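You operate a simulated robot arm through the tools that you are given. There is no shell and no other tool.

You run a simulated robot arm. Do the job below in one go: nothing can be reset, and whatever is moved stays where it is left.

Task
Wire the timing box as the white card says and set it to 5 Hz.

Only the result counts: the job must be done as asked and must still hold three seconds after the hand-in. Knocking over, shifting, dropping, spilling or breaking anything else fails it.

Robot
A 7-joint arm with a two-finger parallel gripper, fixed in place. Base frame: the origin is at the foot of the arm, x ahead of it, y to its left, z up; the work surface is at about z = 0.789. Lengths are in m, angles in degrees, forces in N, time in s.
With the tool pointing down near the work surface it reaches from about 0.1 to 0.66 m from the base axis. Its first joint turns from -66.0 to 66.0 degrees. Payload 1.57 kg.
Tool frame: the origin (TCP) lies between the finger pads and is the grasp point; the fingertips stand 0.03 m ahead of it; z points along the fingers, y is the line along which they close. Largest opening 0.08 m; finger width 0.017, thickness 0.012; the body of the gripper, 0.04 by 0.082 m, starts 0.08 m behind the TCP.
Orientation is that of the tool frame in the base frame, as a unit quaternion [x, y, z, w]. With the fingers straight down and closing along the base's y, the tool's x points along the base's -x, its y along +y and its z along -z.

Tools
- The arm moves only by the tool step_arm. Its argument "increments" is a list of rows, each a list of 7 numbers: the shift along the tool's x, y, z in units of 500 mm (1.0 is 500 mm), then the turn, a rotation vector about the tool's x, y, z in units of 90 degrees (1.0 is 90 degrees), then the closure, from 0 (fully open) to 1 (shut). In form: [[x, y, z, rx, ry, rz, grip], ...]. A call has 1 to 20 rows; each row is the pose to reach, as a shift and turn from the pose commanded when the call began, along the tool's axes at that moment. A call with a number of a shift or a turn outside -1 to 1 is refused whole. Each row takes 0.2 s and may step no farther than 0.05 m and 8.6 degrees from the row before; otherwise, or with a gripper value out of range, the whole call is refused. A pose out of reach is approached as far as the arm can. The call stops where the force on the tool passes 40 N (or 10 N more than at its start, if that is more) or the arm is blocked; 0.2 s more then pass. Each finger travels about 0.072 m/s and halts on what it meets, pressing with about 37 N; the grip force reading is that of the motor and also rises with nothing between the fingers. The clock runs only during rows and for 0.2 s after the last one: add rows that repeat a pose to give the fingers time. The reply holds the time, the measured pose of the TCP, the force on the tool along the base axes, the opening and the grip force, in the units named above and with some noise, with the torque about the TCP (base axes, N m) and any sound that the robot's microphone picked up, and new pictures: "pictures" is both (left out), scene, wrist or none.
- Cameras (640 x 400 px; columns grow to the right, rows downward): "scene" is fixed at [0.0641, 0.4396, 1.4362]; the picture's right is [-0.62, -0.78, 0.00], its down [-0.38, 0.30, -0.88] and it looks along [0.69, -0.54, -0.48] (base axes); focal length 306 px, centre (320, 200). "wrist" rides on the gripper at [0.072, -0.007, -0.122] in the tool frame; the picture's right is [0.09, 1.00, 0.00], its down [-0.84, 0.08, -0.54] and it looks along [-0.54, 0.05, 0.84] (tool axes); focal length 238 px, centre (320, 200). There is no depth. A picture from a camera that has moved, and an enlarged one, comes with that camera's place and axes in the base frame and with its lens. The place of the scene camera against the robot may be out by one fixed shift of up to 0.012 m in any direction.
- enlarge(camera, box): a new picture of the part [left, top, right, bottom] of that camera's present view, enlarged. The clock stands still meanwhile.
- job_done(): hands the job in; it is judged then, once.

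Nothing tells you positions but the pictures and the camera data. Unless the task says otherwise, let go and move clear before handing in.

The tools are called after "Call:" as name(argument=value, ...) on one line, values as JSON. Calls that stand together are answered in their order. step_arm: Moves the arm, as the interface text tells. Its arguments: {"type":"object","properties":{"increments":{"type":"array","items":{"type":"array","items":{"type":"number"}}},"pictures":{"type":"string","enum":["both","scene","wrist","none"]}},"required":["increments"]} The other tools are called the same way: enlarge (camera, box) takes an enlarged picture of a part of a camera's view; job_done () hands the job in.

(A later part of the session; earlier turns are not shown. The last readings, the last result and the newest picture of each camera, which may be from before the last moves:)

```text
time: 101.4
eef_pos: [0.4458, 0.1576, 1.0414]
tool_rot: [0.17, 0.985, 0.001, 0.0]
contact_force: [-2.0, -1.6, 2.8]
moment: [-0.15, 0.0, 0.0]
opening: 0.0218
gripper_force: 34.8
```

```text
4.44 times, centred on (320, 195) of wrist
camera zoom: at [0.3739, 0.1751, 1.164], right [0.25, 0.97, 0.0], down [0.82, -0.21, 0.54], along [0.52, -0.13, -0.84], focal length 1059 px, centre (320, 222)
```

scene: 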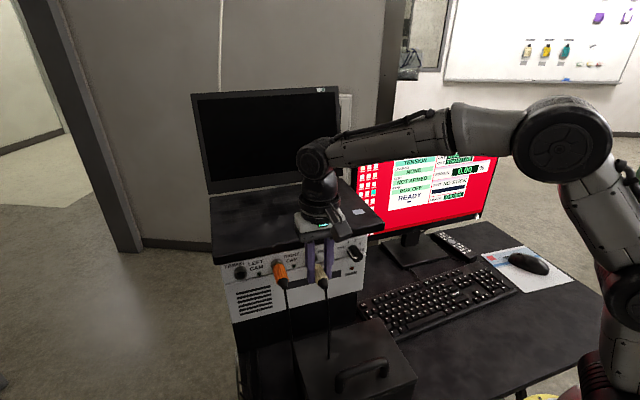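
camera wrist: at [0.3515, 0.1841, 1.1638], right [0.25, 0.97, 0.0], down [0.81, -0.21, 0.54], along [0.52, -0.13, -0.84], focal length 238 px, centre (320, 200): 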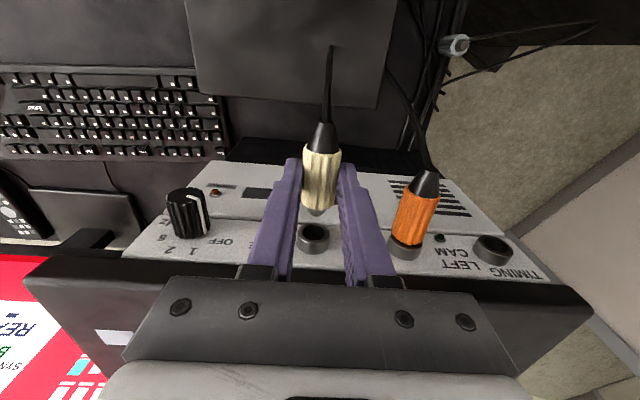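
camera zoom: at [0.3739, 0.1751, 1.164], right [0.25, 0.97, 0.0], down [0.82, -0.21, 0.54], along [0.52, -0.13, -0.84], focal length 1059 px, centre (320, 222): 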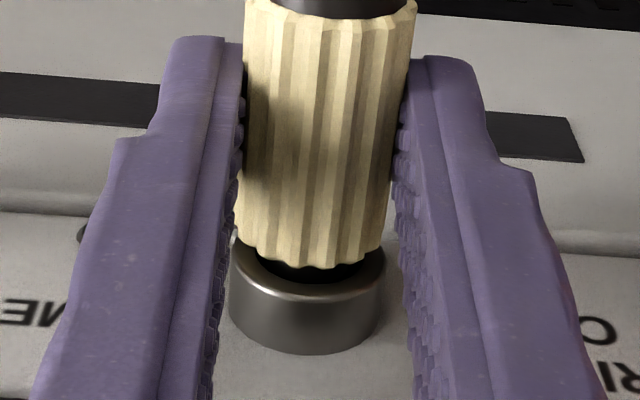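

Loads are small now and the depth matches the orange plug's. I open the fingers gently.

Call:
step_arm(increments=[[0, -0.0003, -0.0004, 0, 0, 0, 1], [0, -0.0003, -0.0004, 0, 0, 0, 0.75], [0, -0.0003, -0.0004, 0, 0, 0, 0.7], [0, -0.0003, -0.0004, 0, 0, 0, 0.6], [0, -0.0003, -0.0004, 0, 0, 0, 0.5], [0, -0.0003, -0.0004, 0, 0, 0, 0.5]])

Call:
enlarge(camera="scene", box=[220, 230, 380, 330])

Call:
enlarge(camera="wrist", box=[250, 140, 390, 250])

```text
time: 102.8
eef_pos: [0.4452, 0.1573, 1.0416]
tool_rot: [0.172, 0.985, 0.0, -0.001]
contact_force: [-0.6, -0.6, -0.9]
moment: [0.01, 0.06, -0.02]
opening: 0.0399
gripper_force: 0.1
camera wrist: at [0.3741, 0.1746, 1.1642], right [0.25, 0.97, 0.0], down [0.81, -0.21, 0.54], along [0.52, -0.13, -0.84], focal length 238 px, centre (320, 200)
```

scene: 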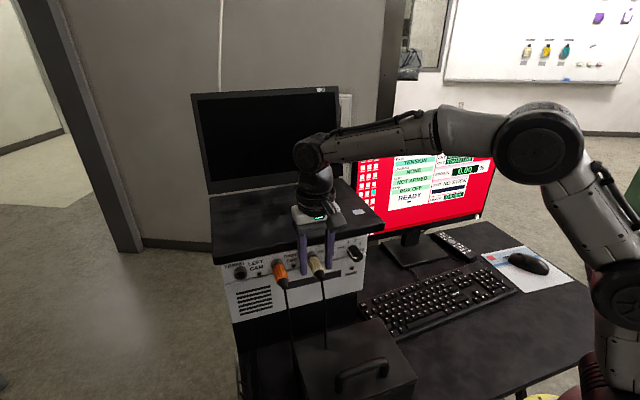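
wrist: 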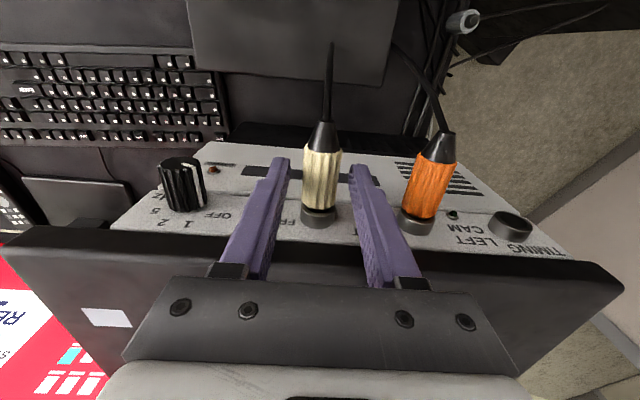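

```text
4.00 times, centred on (300, 280) of scene
camera zoom: at [0.0641, 0.4396, 1.4362], right [-0.62, -0.78, 0.0], down [-0.38, 0.3, -0.88], along [0.69, -0.54, -0.48], focal length 1224 px, centre (400, -120)
```

zoom: 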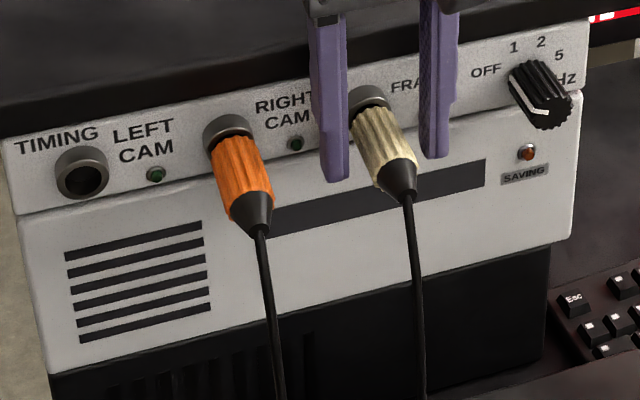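

```text
3.64 times, centred on (320, 195) of wrist
camera zoom: at [0.3741, 0.1746, 1.1642], right [0.25, 0.97, 0.0], down [0.81, -0.21, 0.54], along [0.52, -0.13, -0.84], focal length 867 px, centre (320, 218)
```

zoom: 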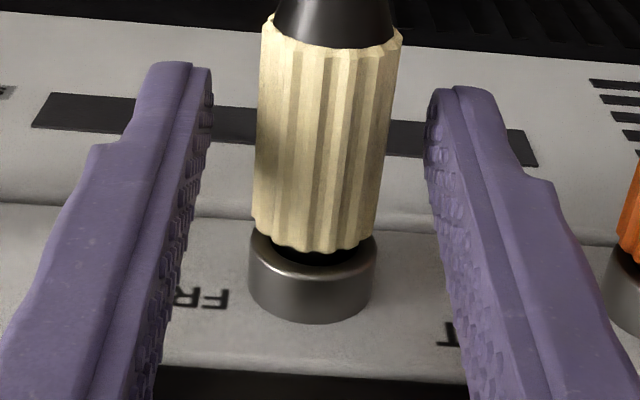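

Cream is in FRAME and holds too. Next the grey plug: I back out and move left to get a close look at where it stands.

Call:
step_arm(increments=[[0.05, 0, 0, 0, 0, 0, 0.5], [0.1, 0, 0, 0, 0, 0, 0.5], [0.15, 0, 0, 0, 0, 0, 0.5], [0.2, 0, 0, 0, 0, 0, 0.5], [0.24, 0.07, 0, 0, 0, 0, 0.5], [0.27, 0.14, 0, 0, 0, 0, 0.5], [0.31, 0.21, 0, 0, 0, 0, 0.45], [0.34, 0.2664, 0, 0, 0, 0, 0.4]])

Call:
enlarge(camera="wrist", box=[240, 60, 440, 200])

Call:
enlarge(camera="scene", box=[220, 230, 380, 330])

```text
time: 104.6
eef_pos: [0.3303, 0.3401, 1.0417]
tool_rot: [0.171, 0.985, 0.002, 0.0]
contact_force: [0.1, 0.5, 0.3]
moment: [-0.06, -0.03, 0.01]
opening: 0.0479
gripper_force: 0.0
camera wrist: at [0.2581, 0.3584, 1.1644], right [0.25, 0.97, 0.0], down [0.81, -0.21, 0.54], along [0.52, -0.13, -0.84], focal length 238 px, centre (320, 200)
```

scene: 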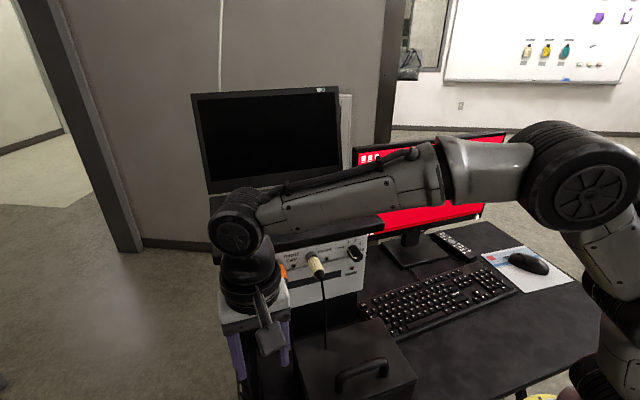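
wrist: 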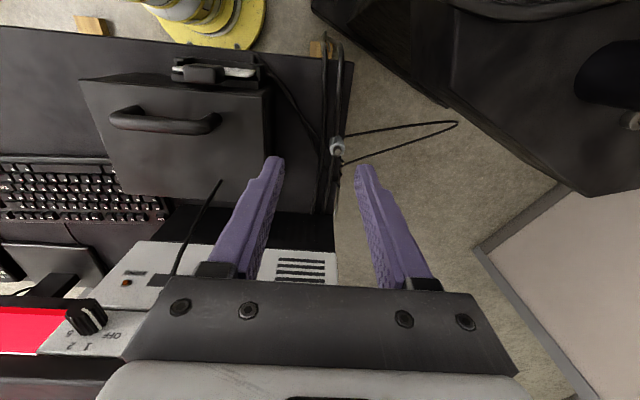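

```text
2.86 times, centred on (340, 130) of wrist
camera zoom: at [0.2581, 0.3584, 1.1644], right [0.25, 0.97, 0.0], down [0.81, -0.21, 0.54], along [0.52, -0.13, -0.84], focal length 681 px, centre (263, 400)
```

zoom: 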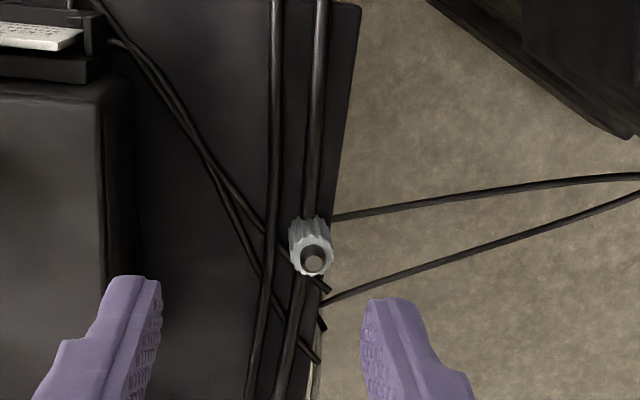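

```text
4.00 times, centred on (300, 280) of scene
camera zoom: at [0.0641, 0.4396, 1.4362], right [-0.62, -0.78, 0.0], down [-0.38, 0.3, -0.88], along [0.69, -0.54, -0.48], focal length 1224 px, centre (400, -120)
```

zoom: 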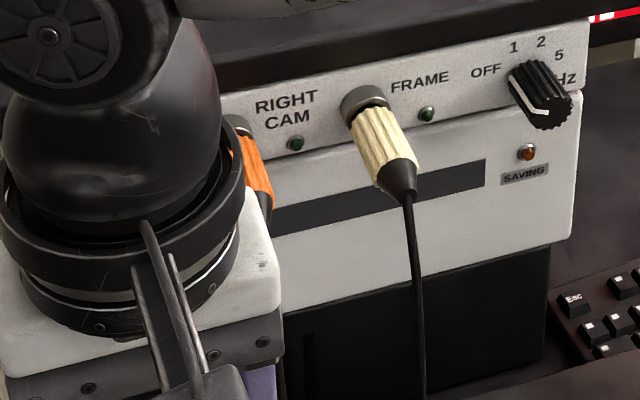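

The grey plug stands upright with its nose up right at the desk's left edge, at about (0.391, 0.352). I'll grasp it from above: first hover over it.

Call:
step_arm(increments=[[-0.0536, 0.0318, 0.04, 0, 0, 0, 0.4], [-0.1072, 0.0636, 0.08, 0, 0, 0, 0.4], [-0.1072, 0.0636, 0.16, 0, 0, 0, 0.4], [-0.1072, 0.0636, 0.2434, 0, 0, 0, 0.4]])

Call:
enlarge(camera="wrist", box=[240, 80, 420, 220])

```text
time: 105.6
eef_pos: [0.3915, 0.3523, 0.92]
tool_rot: [0.171, 0.985, 0.001, 0.0]
contact_force: [0.6, 1.2, -0.4]
moment: [0.0, 0.01, 0.0]
opening: 0.0481
gripper_force: 0.1
camera wrist: at [0.3206, 0.37, 1.0427], right [0.25, 0.97, 0.0], down [0.81, -0.21, 0.54], along [0.53, -0.13, -0.84], focal length 238 px, centre (320, 200)
```

scene: 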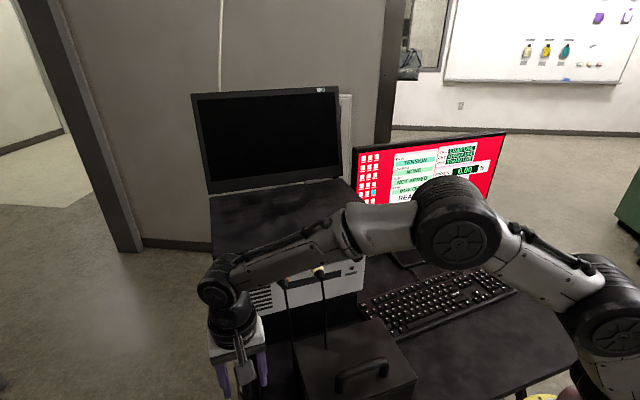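
wrist: 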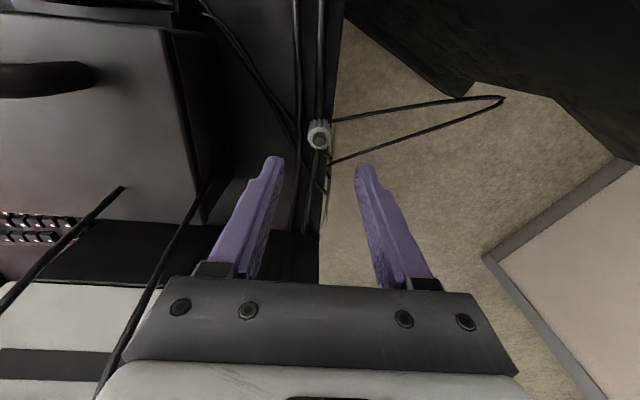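

```text
2.86 times, centred on (330, 150) of wrist
camera zoom: at [0.3206, 0.37, 1.0427], right [0.25, 0.97, 0.0], down [0.81, -0.21, 0.54], along [0.53, -0.13, -0.84], focal length 681 px, centre (291, 343)
```

zoom: 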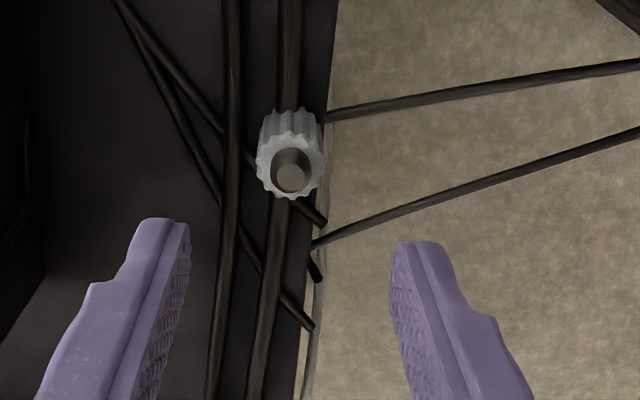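

The plug is centred exactly under the open fingers. I lower to 1.5 cm above the desk and close on its upper body.

Call:
step_arm(increments=[[-0.002, 0, 0.07, 0, 0, 0, 0.4], [-0.003, 0, 0.14, 0, 0, 0, 0.4], [-0.003, 0, 0.196, 0, 0, 0, 0.4], [-0.003, 0, 0.196, 0, 0, 0, 0.6], [-0.003, 0, 0.196, 0, 0, 0, 0.8], [-0.003, 0, 0.196, 0, 0, 0, 1], [-0.003, 0, 0.196, 0, 0, 0, 1]])

Call:
enlarge(camera="wrist", box=[240, 100, 420, 220])

```text
time: 107.2
eef_pos: [0.3931, 0.3501, 0.8223]
tool_rot: [0.171, 0.985, 0.001, -0.001]
contact_force: [0.6, 0.2, -0.3]
moment: [0.0, 0.01, -0.04]
opening: 0.0219
gripper_force: 35.2
camera wrist: at [0.321, 0.3684, 0.9452], right [0.25, 0.97, 0.0], down [0.81, -0.21, 0.54], along [0.52, -0.13, -0.84], focal length 238 px, centre (320, 200)
```

scene: 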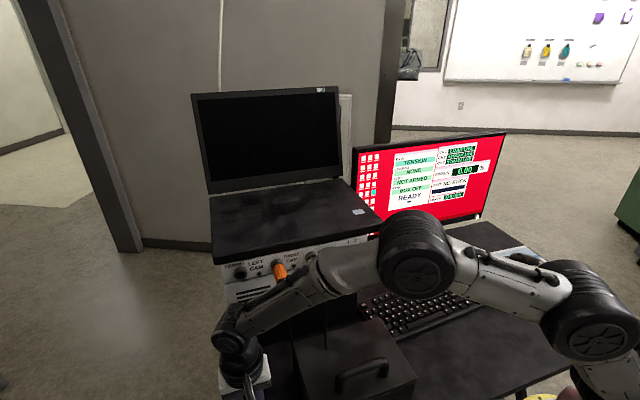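
wrist: 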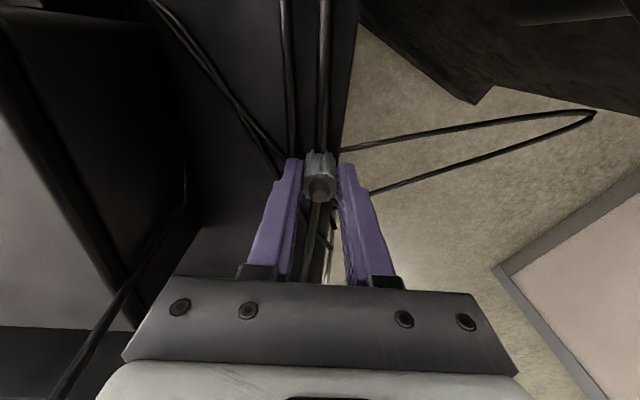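

```text
3.33 times, centred on (330, 160) of wrist
camera zoom: at [0.321, 0.3684, 0.9452], right [0.25, 0.97, 0.0], down [0.81, -0.21, 0.54], along [0.52, -0.13, -0.84], focal length 794 px, centre (287, 333)
```

zoom: 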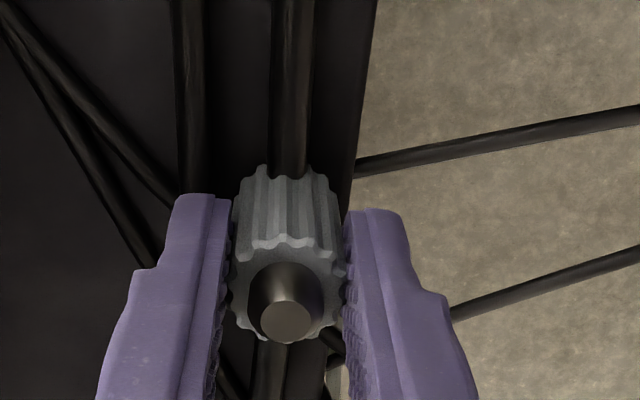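

The grey plug is firmly held upright. I lift it and carry it over to the open desk area on the right.

Call:
step_arm(increments=[[0, 0, -0.05, 0, 0, 0, 1], [0, 0, -0.13, 0, 0, 0, 1], [0, 0, -0.22, 0, 0, 0, 1], [0, 0, -0.31, 0, 0, 0, 1], [0, 0, -0.3954, 0, 0, 0, 1], [0.004, -0.0886, -0.3954, 0, 0, 0, 1], [0.008, -0.1771, -0.3954, 0, 0, 0, 1], [0.012, -0.2657, -0.3954, 0, 0, 0, 1], [0.016, -0.3542, -0.3954, 0, 0, 0, 1], [0.02, -0.4428, -0.3954, 0, 0, 0, 1], [0.024, -0.5314, -0.3954, 0, 0, 0, 1], [0.028, -0.6199, -0.3954, 0, 0, 0, 1], [0.032, -0.7085, -0.3954, 0, 0, 0, 1], [0.036, -0.797, -0.3954, 0, 0, 0, 1], [0.04, -0.8856, -0.3954, 0, 0, 0, 1]])

Call:
enlarge(camera="scene", box=[220, 230, 380, 330])

```text
time: 110.4
eef_pos: [0.2232, -0.0581, 1.0192]
tool_rot: [0.17, 0.985, 0.0, -0.001]
contact_force: [0.1, 0.1, 0.4]
moment: [0.01, 0.0, -0.03]
opening: 0.0221
gripper_force: 34.3
camera wrist: at [0.1523, -0.041, 1.1423], right [0.25, 0.97, 0.0], down [0.81, -0.21, 0.54], along [0.52, -0.13, -0.84], focal length 238 px, centre (320, 200)
```

scene: 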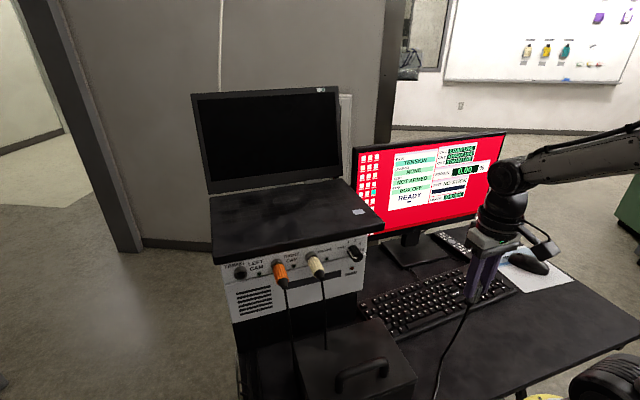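
wrist: 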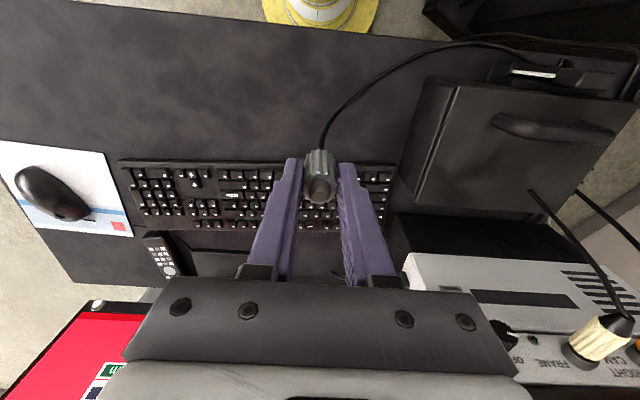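

```text
4.00 times, centred on (300, 280) of scene
camera zoom: at [0.0641, 0.4396, 1.4362], right [-0.62, -0.78, 0.0], down [-0.38, 0.3, -0.88], along [0.69, -0.54, -0.48], focal length 1224 px, centre (400, -120)
```

zoom: 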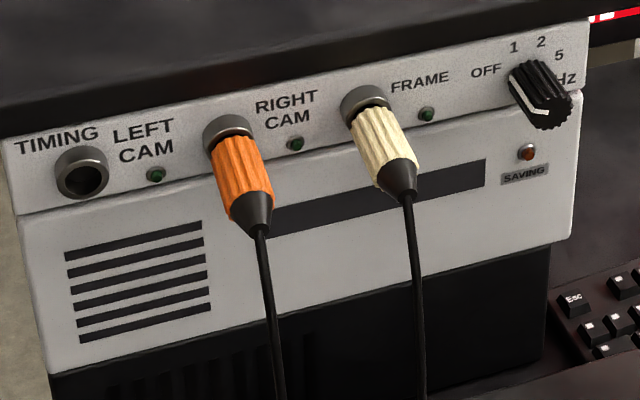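

Both plugs still hold. I lower the grey plug while leaning it 40° forward, so that on release it tips over with its nose toward the box.

Call:
step_arm(increments=[[0, 0, 0.0736, 0, 0.0889, 0, 1], [0, 0, 0.1472, 0, 0.1778, 0, 1], [0, 0, 0.2208, 0, 0.2667, 0, 1], [0, 0, 0.2944, 0, 0.3556, 0, 1], [0, 0, 0.368, 0, 0.4444, 0, 1], [0, 0, 0.38, 0, 0.4444, 0, 1]])

Call:
enlarge(camera="scene", box=[400, 250, 560, 390])

```text
time: 111.8
eef_pos: [0.2237, -0.0577, 0.8289]
tool_rot: [0.16, 0.926, 0.06, -0.338]
contact_force: [-0.5, 0.5, -0.2]
moment: [-0.01, -0.01, -0.02]
opening: 0.0219
gripper_force: 34.9
camera wrist: at [0.2426, -0.0726, 0.9697], right [0.27, 0.96, 0.06], down [0.96, -0.26, -0.12], along [-0.1, 0.09, -0.99], focal length 238 px, centre (320, 200)
```

scene: 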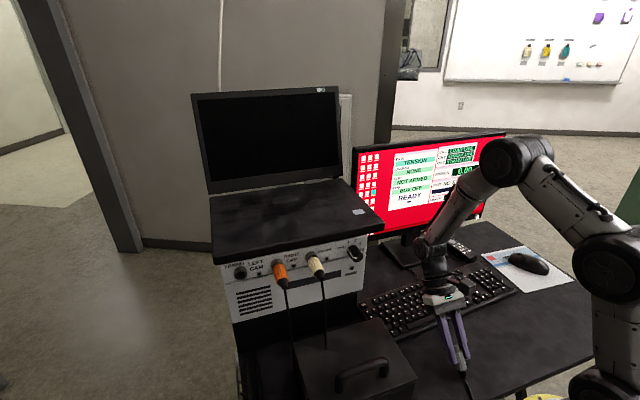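
wrist: 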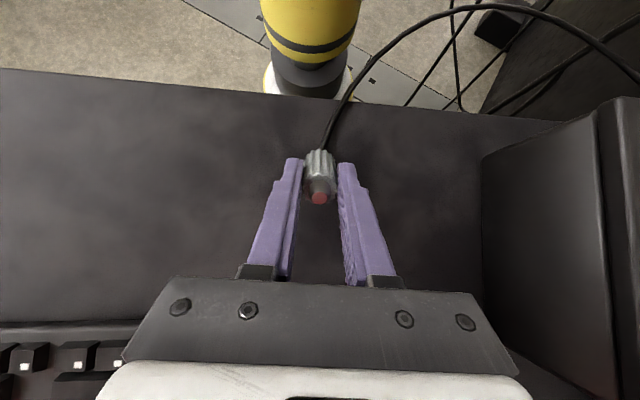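

```text
2.86 times, centred on (480, 320) of scene
camera zoom: at [0.0641, 0.4396, 1.4362], right [-0.62, -0.78, 0.0], down [-0.38, 0.3, -0.88], along [0.69, -0.54, -0.48], focal length 874 px, centre (-137, -143)
```

zoom: 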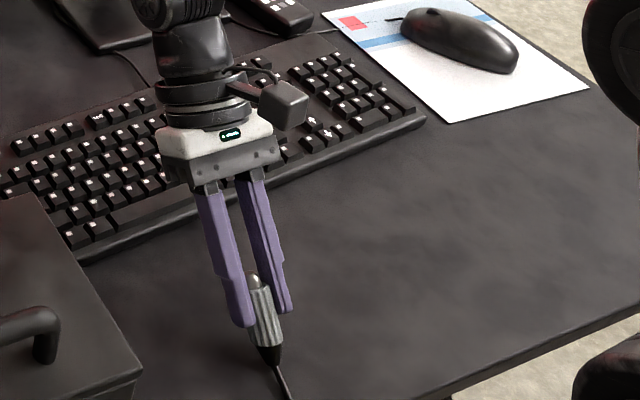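

Call:
step_arm(increments=[[-0.006, 0, 0.007, 0, 0, 0, 1], [-0.0122, 0, 0.0145, 0, 0, 0, 1]], pictures="none")

```text
time: 112.4
eef_pos: [0.2236, -0.0588, 0.8208]
tool_rot: [0.16, 0.925, 0.059, -0.338]
contact_force: [-0.2, 0.7, 2.3]
moment: [0.01, 0.06, -0.01]
opening: 0.0219
gripper_force: 34.3
```

The plug's lower edge just touches the desk. I open the fingers to 34 mm so it tips forward between them.

Call:
step_arm(increments=[[0, 0, 0, 0, 0, 0, 0.7], [0, 0, 0, 0, 0, 0, 0.6], [0, 0, 0, 0, 0, 0, 0.575], [0, 0, 0, 0, 0, 0, 0.575]])

Call:
enlarge(camera="wrist", box=[240, 100, 400, 260])

Call:
enlarge(camera="scene", box=[420, 290, 520, 390])

```text
time: 113.4
eef_pos: [0.2236, -0.0585, 0.82]
tool_rot: [0.159, 0.926, 0.058, -0.338]
contact_force: [0.1, 0.8, 0.1]
moment: [0.0, -0.01, 0.0]
opening: 0.034
gripper_force: 0.0
camera wrist: at [0.2429, -0.0732, 0.9605], right [0.27, 0.96, 0.06], down [0.96, -0.26, -0.12], along [-0.1, 0.09, -0.99], focal length 238 px, centre (320, 200)
```

scene: 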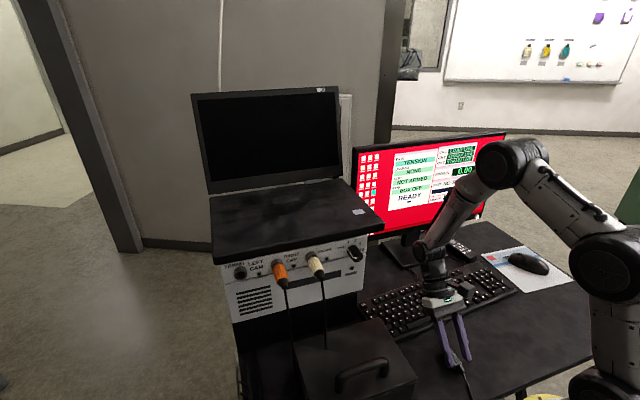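
wrist: 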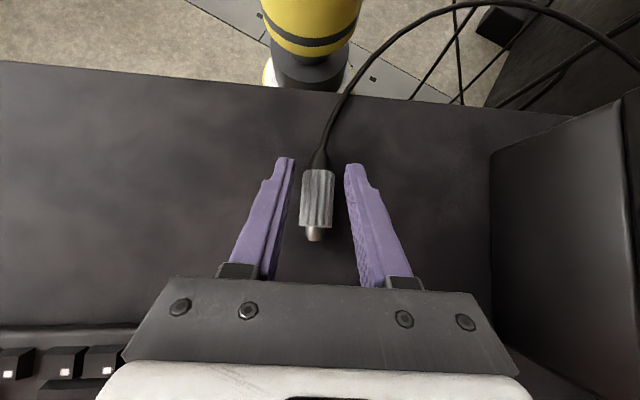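

```text
2.50 times, centred on (320, 180) of wrist
camera zoom: at [0.2429, -0.0732, 0.9605], right [0.27, 0.96, 0.06], down [0.96, -0.26, -0.12], along [-0.1, 0.09, -0.99], focal length 596 px, centre (320, 250)
```

zoom: 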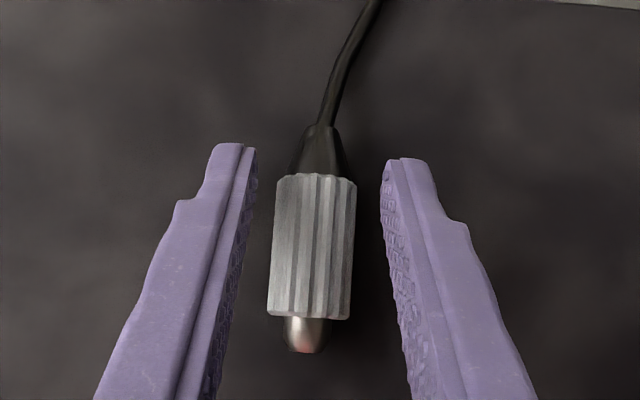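

```text
4.00 times, centred on (470, 340) of scene
camera zoom: at [0.0641, 0.4396, 1.4362], right [-0.62, -0.78, 0.0], down [-0.38, 0.3, -0.88], along [0.69, -0.54, -0.48], focal length 1224 px, centre (-280, -360)
```

zoom: 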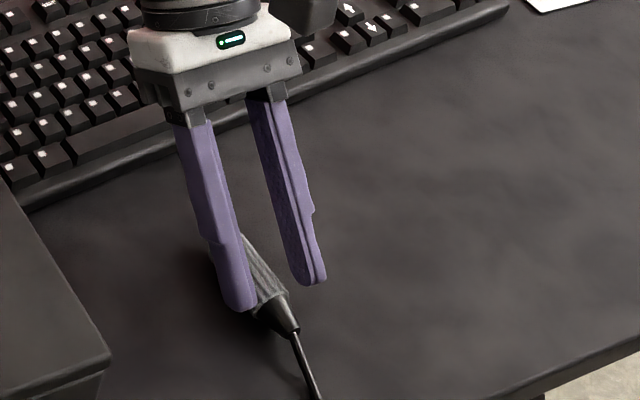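

It tipped over perfectly: the plug lies flat, nose toward the box, between the fingers. I raise the gripper, bring it upright again and check.

Call:
step_arm(increments=[[0.05, 0, -0.06, 0, 0, 0, 0.5], [0.1029, 0, -0.1226, 0, 0, 0, 0.4], [0.13, 0, -0.155, 0, -0.0889, 0, 0.375], [0.13, 0, -0.155, 0, -0.1778, 0, 0.375], [0.13, 0, -0.155, 0, -0.2667, 0, 0.375], [0.13, 0, -0.155, 0, -0.3556, 0, 0.375], [0.13, 0, -0.155, 0, -0.4444, 0, 0.375]])

Call:
enlarge(camera="wrist", box=[240, 60, 400, 200])

```text
time: 115.0
eef_pos: [0.2256, -0.0596, 0.9217]
tool_rot: [0.169, 0.986, -0.001, 0.001]
contact_force: [0.0, 0.2, 0.1]
moment: [-0.03, -0.01, 0.03]
opening: 0.0498
gripper_force: 0.0
camera wrist: at [0.1539, -0.0414, 1.044], right [0.25, 0.97, 0.0], down [0.81, -0.21, 0.54], along [0.53, -0.13, -0.84], focal length 238 px, centre (320, 200)
```

scene: 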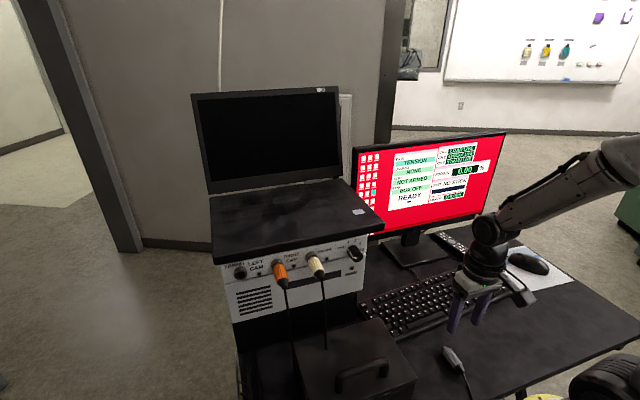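
wrist: 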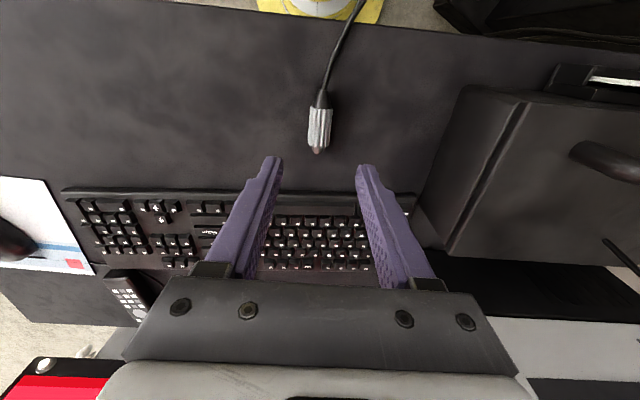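

```text
2.86 times, centred on (320, 130) of wrist
camera zoom: at [0.1539, -0.0414, 1.044], right [0.25, 0.97, 0.0], down [0.81, -0.21, 0.54], along [0.53, -0.13, -0.84], focal length 681 px, centre (320, 400)
```

zoom: 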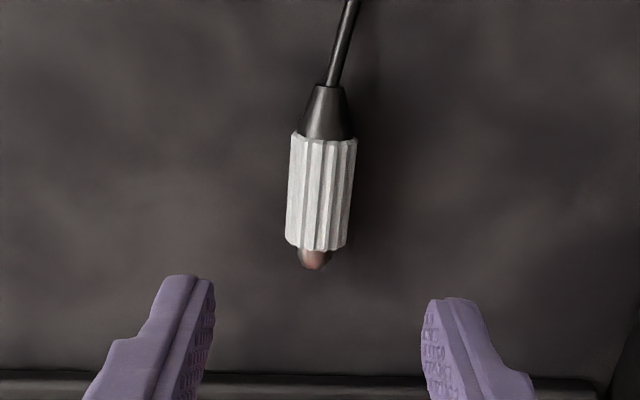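

The grey plug lies perfectly aligned under the gripper. I lower and grip it.

Call:
step_arm(increments=[[0, -0.0004, 0.08, 0, 0, 0, 0.375], [0, -0.0004, 0.16, 0, 0, 0, 0.375], [0, -0.0004, 0.232, 0, 0, 0, 0.375], [0, -0.0004, 0.232, 0, 0, 0, 0.7], [0, -0.0004, 0.232, 0, 0, 0, 1], [0, -0.0004, 0.232, 0, 0, 0, 1], [0, -0.0004, 0.232, 0, 0, 0, 1]], pictures="wrist")

Call:
enlarge(camera="wrist", box=[260, 120, 380, 240])

```text
time: 116.6
eef_pos: [0.2248, -0.0596, 0.8066]
tool_rot: [0.171, 0.985, 0.0, -0.001]
contact_force: [-0.6, -0.3, -0.9]
moment: [0.0, 0.01, -0.01]
opening: 0.0218
gripper_force: 35.0
camera wrist: at [0.1534, -0.0413, 0.9297], right [0.25, 0.97, 0.0], down [0.81, -0.21, 0.54], along [0.52, -0.13, -0.84], focal length 238 px, centre (320, 200)
```

wrist: 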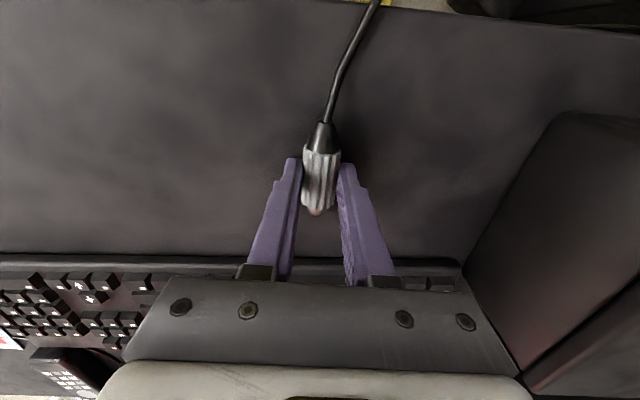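

```text
3.33 times, centred on (320, 180) of wrist
camera zoom: at [0.1534, -0.0413, 0.9297], right [0.25, 0.97, 0.0], down [0.81, -0.21, 0.54], along [0.52, -0.13, -0.84], focal length 794 px, centre (320, 267)
```

zoom: 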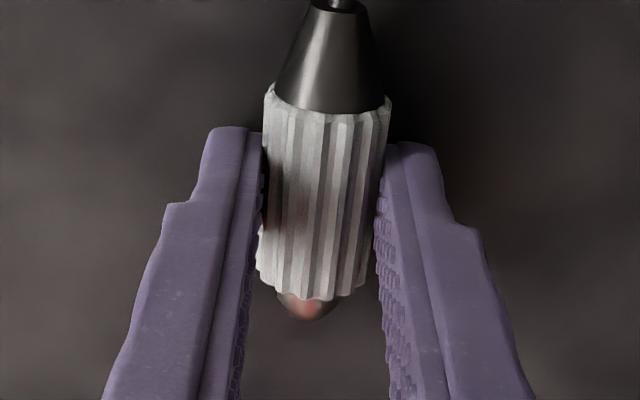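

The grey plug is gripped straight and at full diameter. I lift it and carry it well in front of the other two plugs to the LEFT socket.

Call:
step_arm(increments=[[0, 0, -0.05, 0, 0, 0, 1], [0, 0, -0.14, 0, 0, 0, 1], [0, 0, -0.23, 0, 0, 0, 1], [0, 0, -0.32, 0, 0, 0, 1], [0, 0, -0.41, 0, 0, 0, 1], [0, 0, -0.4968, 0, 0, 0, 1], [-0.0027, 0.0847, -0.4968, 0, 0, 0, 1], [-0.0053, 0.1693, -0.4968, 0, 0, 0, 1], [-0.008, 0.254, -0.4968, 0, 0, 0, 1], [-0.0106, 0.3386, -0.4968, 0, 0, 0, 1], [-0.0133, 0.4233, -0.4968, 0, 0, 0, 1], [-0.016, 0.508, -0.4968, 0, 0, 0, 1], [-0.0186, 0.5926, -0.4968, 0, 0, 0, 1], [-0.0213, 0.6773, -0.4968, 0, 0, 0, 1], [-0.0239, 0.7619, -0.4968, 0, 0, 0, 1], [-0.0266, 0.8466, -0.4868, 0, 0, 0, 1], [-0.092, 0.8466, -0.478, 0, 0, 0, 1], [-0.157, 0.8466, -0.4692, 0, 0, 0, 1], [-0.2226, 0.8466, -0.4692, 0, 0, 0, 1]])

Call:
enlarge(camera="wrist", box=[260, 140, 380, 250])

Call:
enlarge(camera="scene", box=[210, 230, 370, 330])

```text
time: 120.6
eef_pos: [0.4728, 0.3021, 1.0398]
tool_rot: [0.17, 0.985, 0.0, -0.001]
contact_force: [0.5, 0.2, -1.1]
moment: [0.06, -0.02, 0.02]
opening: 0.022
gripper_force: 35.0
camera wrist: at [0.4015, 0.3195, 1.1635], right [0.25, 0.97, 0.0], down [0.81, -0.21, 0.54], along [0.52, -0.13, -0.84], focal length 238 px, centre (320, 200)
```

scene: 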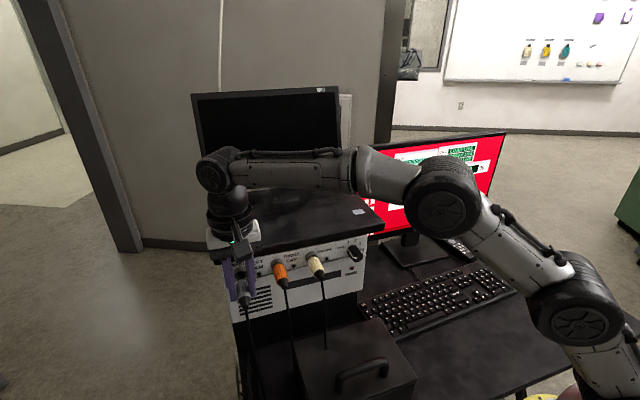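
wrist: 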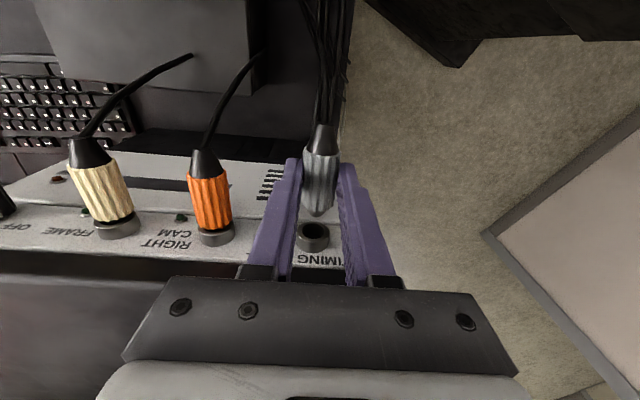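

```text
3.64 times, centred on (320, 195) of wrist
camera zoom: at [0.4015, 0.3195, 1.1635], right [0.25, 0.97, 0.0], down [0.81, -0.21, 0.54], along [0.52, -0.13, -0.84], focal length 867 px, centre (320, 218)
```

zoom: 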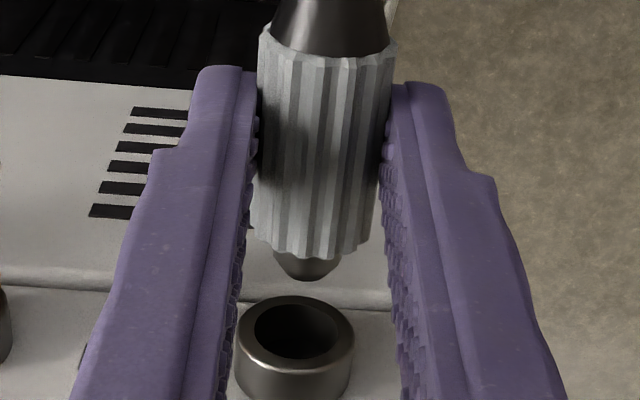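

```text
4.00 times, centred on (290, 280) of scene
camera zoom: at [0.064, 0.4396, 1.4362], right [-0.62, -0.78, 0.0], down [-0.38, 0.3, -0.88], along [0.69, -0.54, -0.48], focal length 1224 px, centre (440, -120)
```

zoom: 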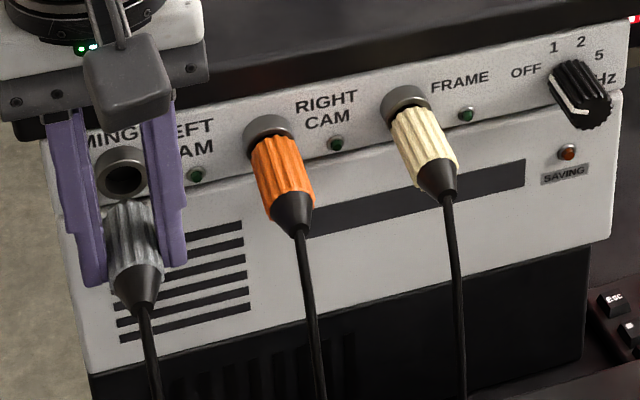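

All three sockets are now as intended except this last one. I shift 1 mm right, 0.8 mm up and advance 18 mm.

Call:
step_arm(increments=[[0, -0.002, -0.0016, 0, 0, 0, 1], [-0.018, -0.002, -0.0016, 0, 0, 0, 1], [-0.036, -0.002, -0.0016, 0, 0, 0, 1]], pictures="none")

Call:
enlarge(camera="wrist", box=[275, 150, 365, 240])

Call:
enlarge(camera="scene", box=[220, 250, 270, 300])

```text
time: 121.4
eef_pos: [0.4898, 0.2959, 1.042]
tool_rot: [0.171, 0.985, 0.0, 0.0]
contact_force: [-0.7, -0.1, 0.2]
moment: [0.0, 0.01, -0.03]
opening: 0.0217
gripper_force: 34.5
```

```text
4.44 times, centred on (320, 195) of wrist
camera zoom: at [0.4175, 0.3124, 1.164], right [0.25, 0.97, 0.0], down [0.81, -0.21, 0.54], along [0.52, -0.13, -0.84], focal length 1059 px, centre (320, 222)
```

zoom: 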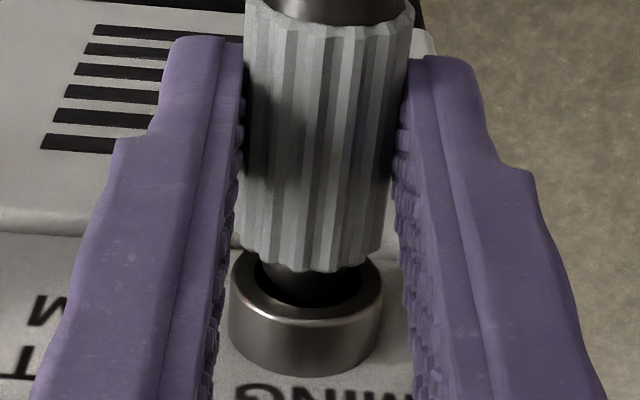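

```text
8.00 times, centred on (245, 275) of scene
camera zoom: at [0.0641, 0.4396, 1.4362], right [-0.62, -0.78, 0.0], down [-0.38, 0.3, -0.88], along [0.69, -0.54, -0.48], focal length 2447 px, centre (920, -400)
```

zoom: 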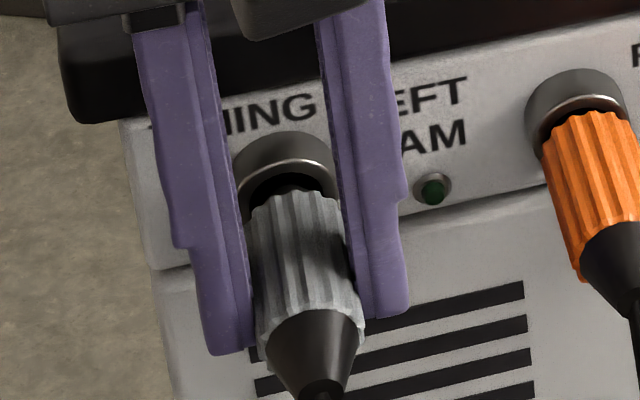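

Well centred, 8.7 mm to go to the ring. I push 3 mm, then in small steps.

Call:
step_arm(increments=[[-0.003, 0, 0, 0, 0, 0, 1], [-0.006, 0, 0, 0, 0, 0, 1]], pictures="none")

```text
time: 122.0
eef_pos: [0.4914, 0.2937, 1.0412]
tool_rot: [0.171, 0.985, 0.001, -0.001]
contact_force: [-1.6, 0.4, 1.6]
moment: [0.04, -0.01, 0.0]
opening: 0.0218
gripper_force: 35.1
```

Call:
step_arm(increments=[[-0.0012, 0, 0, 0, 0, 0, 1], [-0.0024, 0, 0, 0, 0, 0, 1]], pictures="none")

```text
time: 122.6
eef_pos: [0.4913, 0.2942, 1.0408]
tool_rot: [0.171, 0.985, 0.0, -0.001]
contact_force: [-8.9, -0.1, 3.7]
moment: [-0.01, 0.04, -0.04]
opening: 0.0217
gripper_force: 34.5
```

Call:
step_arm(increments=[[0, -0.0005, -0.0006, 0, 0, 0, 1], [-0.002, -0.0005, -0.0006, 0, 0, 0, 1]], pictures="none")

Call:
enlarge(camera="wrist", box=[275, 150, 365, 240])

```text
time: 123.2
eef_pos: [0.4926, 0.295, 1.0409]
tool_rot: [0.17, 0.985, 0.0, -0.002]
contact_force: [-17.1, 4.0, 4.0]
moment: [0.03, 0.18, -0.08]
opening: 0.022
gripper_force: 34.3
```

```text
4.44 times, centred on (320, 195) of wrist
camera zoom: at [0.4211, 0.3111, 1.1644], right [0.25, 0.97, 0.0], down [0.82, -0.21, 0.54], along [0.52, -0.13, -0.84], focal length 1059 px, centre (320, 222)
```

zoom: 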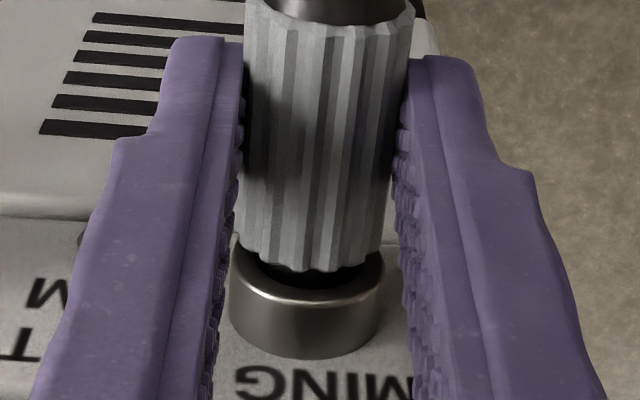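

Firm resistance (17 N) at the same depth as the others. I ease back 2.7 mm to test the hold.

Call:
step_arm(increments=[[0.0027, -0.0003, -0.0003, 0, 0, 0, 1], [0.0054, -0.0003, -0.0003, 0, 0, 0, 1]], pictures="none")

```text
time: 123.8
eef_pos: [0.4908, 0.2936, 1.0405]
tool_rot: [0.171, 0.985, 0.001, 0.001]
contact_force: [-2.9, 3.3, 1.1]
moment: [0.06, 0.11, 0.06]
opening: 0.0219
gripper_force: 34.6
```

Call:
step_arm(increments=[[0.0012, 0.0002, 0, 0, 0, 0, 1], [0.0012, 0.0002, 0, 0, 0, 0, 1]], pictures="none")

```text
time: 124.4
eef_pos: [0.4906, 0.2935, 1.0406]
tool_rot: [0.171, 0.985, 0.001, 0.001]
contact_force: [6.1, 2.8, -0.9]
moment: [0.06, 0.0, 0.08]
opening: 0.0218
gripper_force: 35.3
```

It is held (+5 N): latched. I go forward 0.7 mm and 0.4 mm left to unload it, and check.

Call:
step_arm(increments=[[-0.0014, 0.0008, 0, 0, 0, 0, 1], [-0.0014, 0.0008, 0, 0, 0, 0, 1]], pictures="none")

```text
time: 125.0
eef_pos: [0.4912, 0.2942, 1.0405]
tool_rot: [0.172, 0.985, 0.0, 0.0]
contact_force: [5.3, -1.5, 0.2]
moment: [-0.04, -0.13, 0.01]
opening: 0.022
gripper_force: 34.2
```

Call:
step_arm(increments=[[-0.002, 0, 0, 0, 0, 0, 1], [-0.002, 0, 0, 0, 0, 0, 1]], pictures="none")

```text
time: 125.6
eef_pos: [0.4914, 0.2946, 1.0413]
tool_rot: [0.171, 0.985, 0.0, -0.001]
contact_force: [0.8, -2.9, 2.0]
moment: [-0.08, -0.06, -0.05]
opening: 0.022
gripper_force: 34.6
```

Loads are now within 3 N in every direction. I open the fingers gently.

Call:
step_arm(increments=[[0, -0.0003, -0.0002, 0, 0, 0, 1], [0, -0.0003, -0.0002, 0, 0, 0, 0.75], [0, -0.0003, -0.0002, 0, 0, 0, 0.7], [0, -0.0003, -0.0002, 0, 0, 0, 0.6], [0, -0.0003, -0.0002, 0, 0, 0, 0.5], [0, -0.0003, -0.0002, 0, 0, 0, 0.5]])

Call:
enlarge(camera="scene", box=[210, 230, 370, 330])

Call:
enlarge(camera="wrist", box=[250, 140, 390, 250])

```text
time: 127.0
eef_pos: [0.492, 0.2934, 1.0408]
tool_rot: [0.171, 0.985, -0.001, 0.0]
contact_force: [-0.6, -0.2, 0.6]
moment: [0.02, 0.01, -0.01]
opening: 0.04
gripper_force: 0.1
camera wrist: at [0.4209, 0.3114, 1.1641], right [0.25, 0.97, 0.0], down [0.81, -0.21, 0.54], along [0.52, -0.13, -0.84], focal length 238 px, centre (320, 200)
```

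scene: 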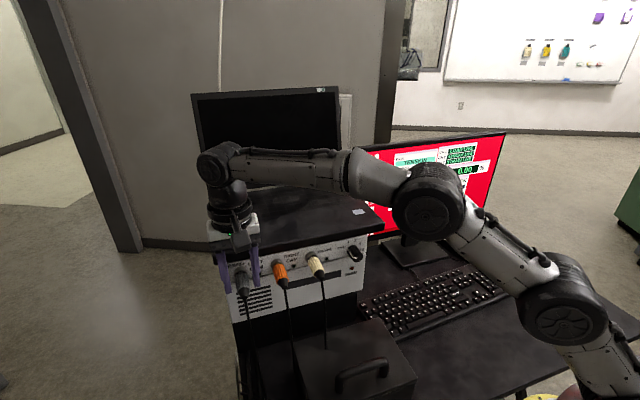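
wrist: 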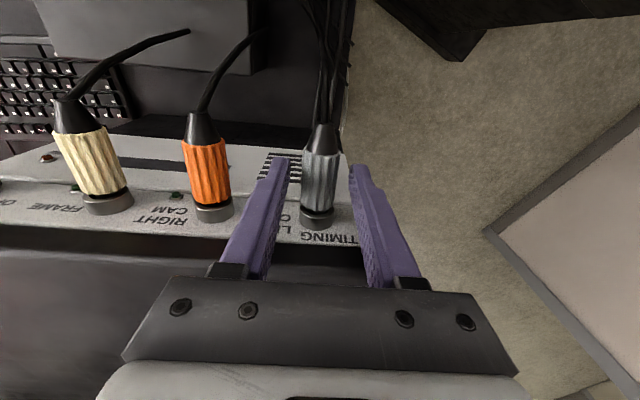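

```text
4.00 times, centred on (290, 280) of scene
camera zoom: at [0.0641, 0.4396, 1.4362], right [-0.62, -0.78, 0.0], down [-0.38, 0.3, -0.88], along [0.69, -0.54, -0.48], focal length 1224 px, centre (440, -120)
```

zoom: 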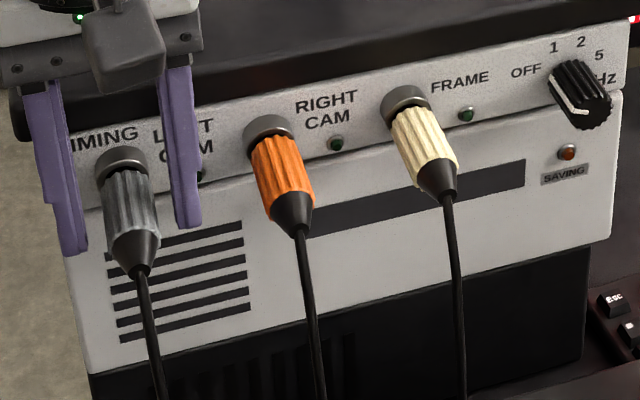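

```text
3.64 times, centred on (320, 195) of wrist
camera zoom: at [0.4209, 0.3114, 1.1641], right [0.25, 0.97, 0.0], down [0.81, -0.21, 0.54], along [0.52, -0.13, -0.84], focal length 867 px, centre (320, 218)
```

zoom: 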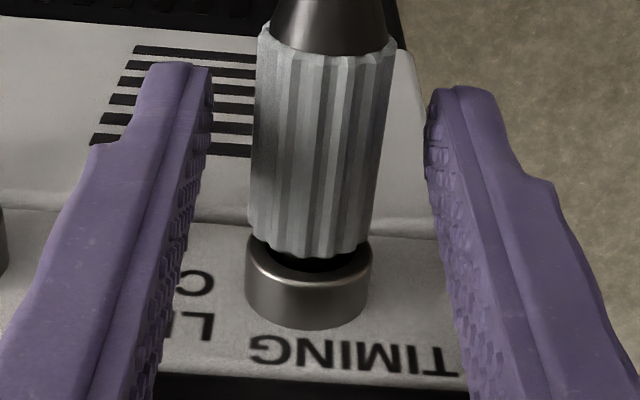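

All three plugs are seated and hold. Now the knob: I back away and move in front of it with the tool tilted up 45° to look at it squarely.

Call:
step_arm(increments=[[0.06, 0, 0, 0, 0, 0, 0.5], [0.12, 0, 0, 0, 0, 0, 0.5], [0.18, 0, 0, 0, 0, 0, 0.5], [0.24, 0, 0, 0, 0, 0, 0.45], [0.24, -0.0965, 0, 0, -0.0833, 0, 0.4], [0.24, -0.193, 0, 0, -0.1667, 0, 0.4], [0.24, -0.2896, 0, 0, -0.25, 0, 0.4], [0.24, -0.3861, 0, 0, -0.3333, 0, 0.4], [0.24, -0.4826, 0.0108, 0, -0.4167, 0, 0.4], [0.1486, -0.4826, 0.0216, 0, -0.5, 0, 0.4]])

Call:
enlarge(camera="wrist", box=[240, 140, 400, 260])

Call:
enlarge(camera="scene", box=[210, 220, 390, 330])

```text
time: 129.2
eef_pos: [0.3406, 0.0921, 1.0302]
tool_rot: [0.158, 0.91, -0.064, 0.377]
contact_force: [-0.2, 0.1, 0.8]
moment: [0.01, 0.03, 0.02]
opening: 0.0482
gripper_force: 0.0
camera wrist: at [0.2083, 0.131, 1.067], right [0.27, 0.96, -0.06], down [0.22, 0.0, 0.98], along [0.94, -0.28, -0.21], focal length 238 px, centre (320, 200)
```

scene: 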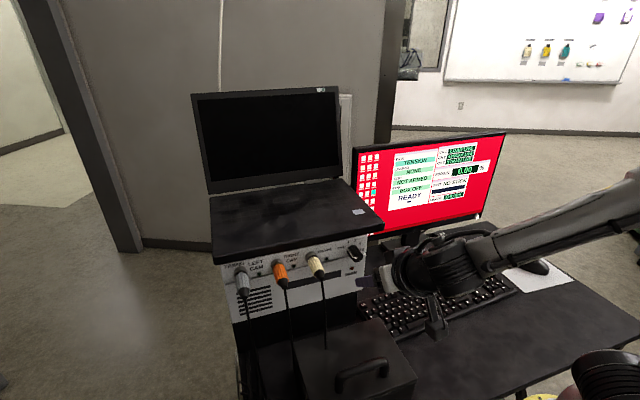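
wrist: 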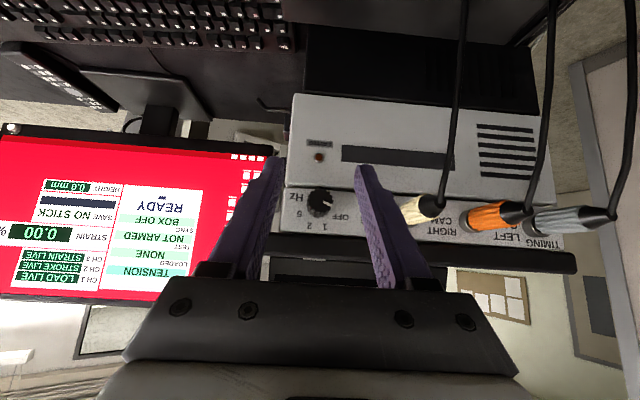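

```text
3.33 times, centred on (320, 200) of wrist
camera zoom: at [0.2083, 0.131, 1.067], right [0.27, 0.96, -0.06], down [0.22, 0.0, 0.98], along [0.94, -0.28, -0.21], focal length 794 px, centre (320, 200)
```

zoom: 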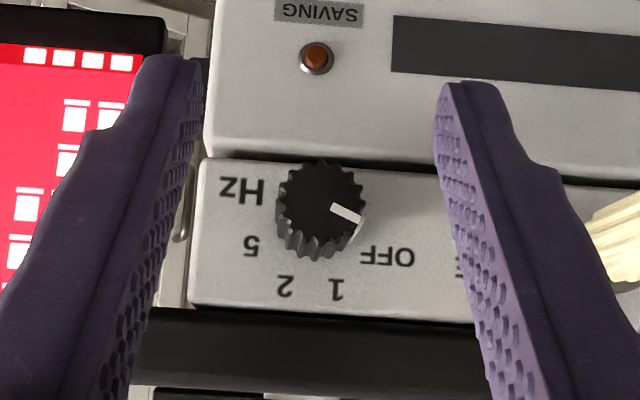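

```text
3.56 times, centred on (300, 275) of scene
camera zoom: at [0.064, 0.4395, 1.4362], right [-0.62, -0.78, 0.0], down [-0.38, 0.3, -0.88], along [0.69, -0.54, -0.48], focal length 1088 px, centre (391, -67)
```

zoom: 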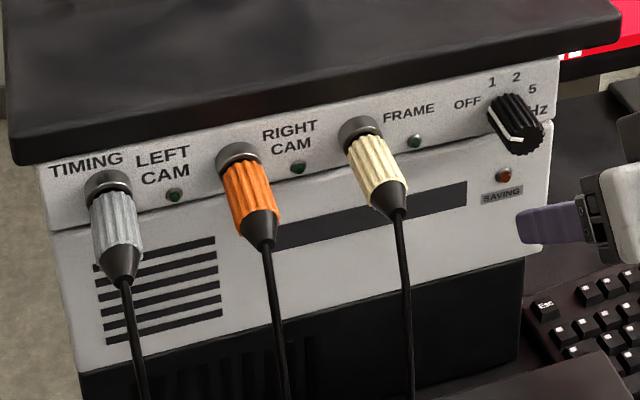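

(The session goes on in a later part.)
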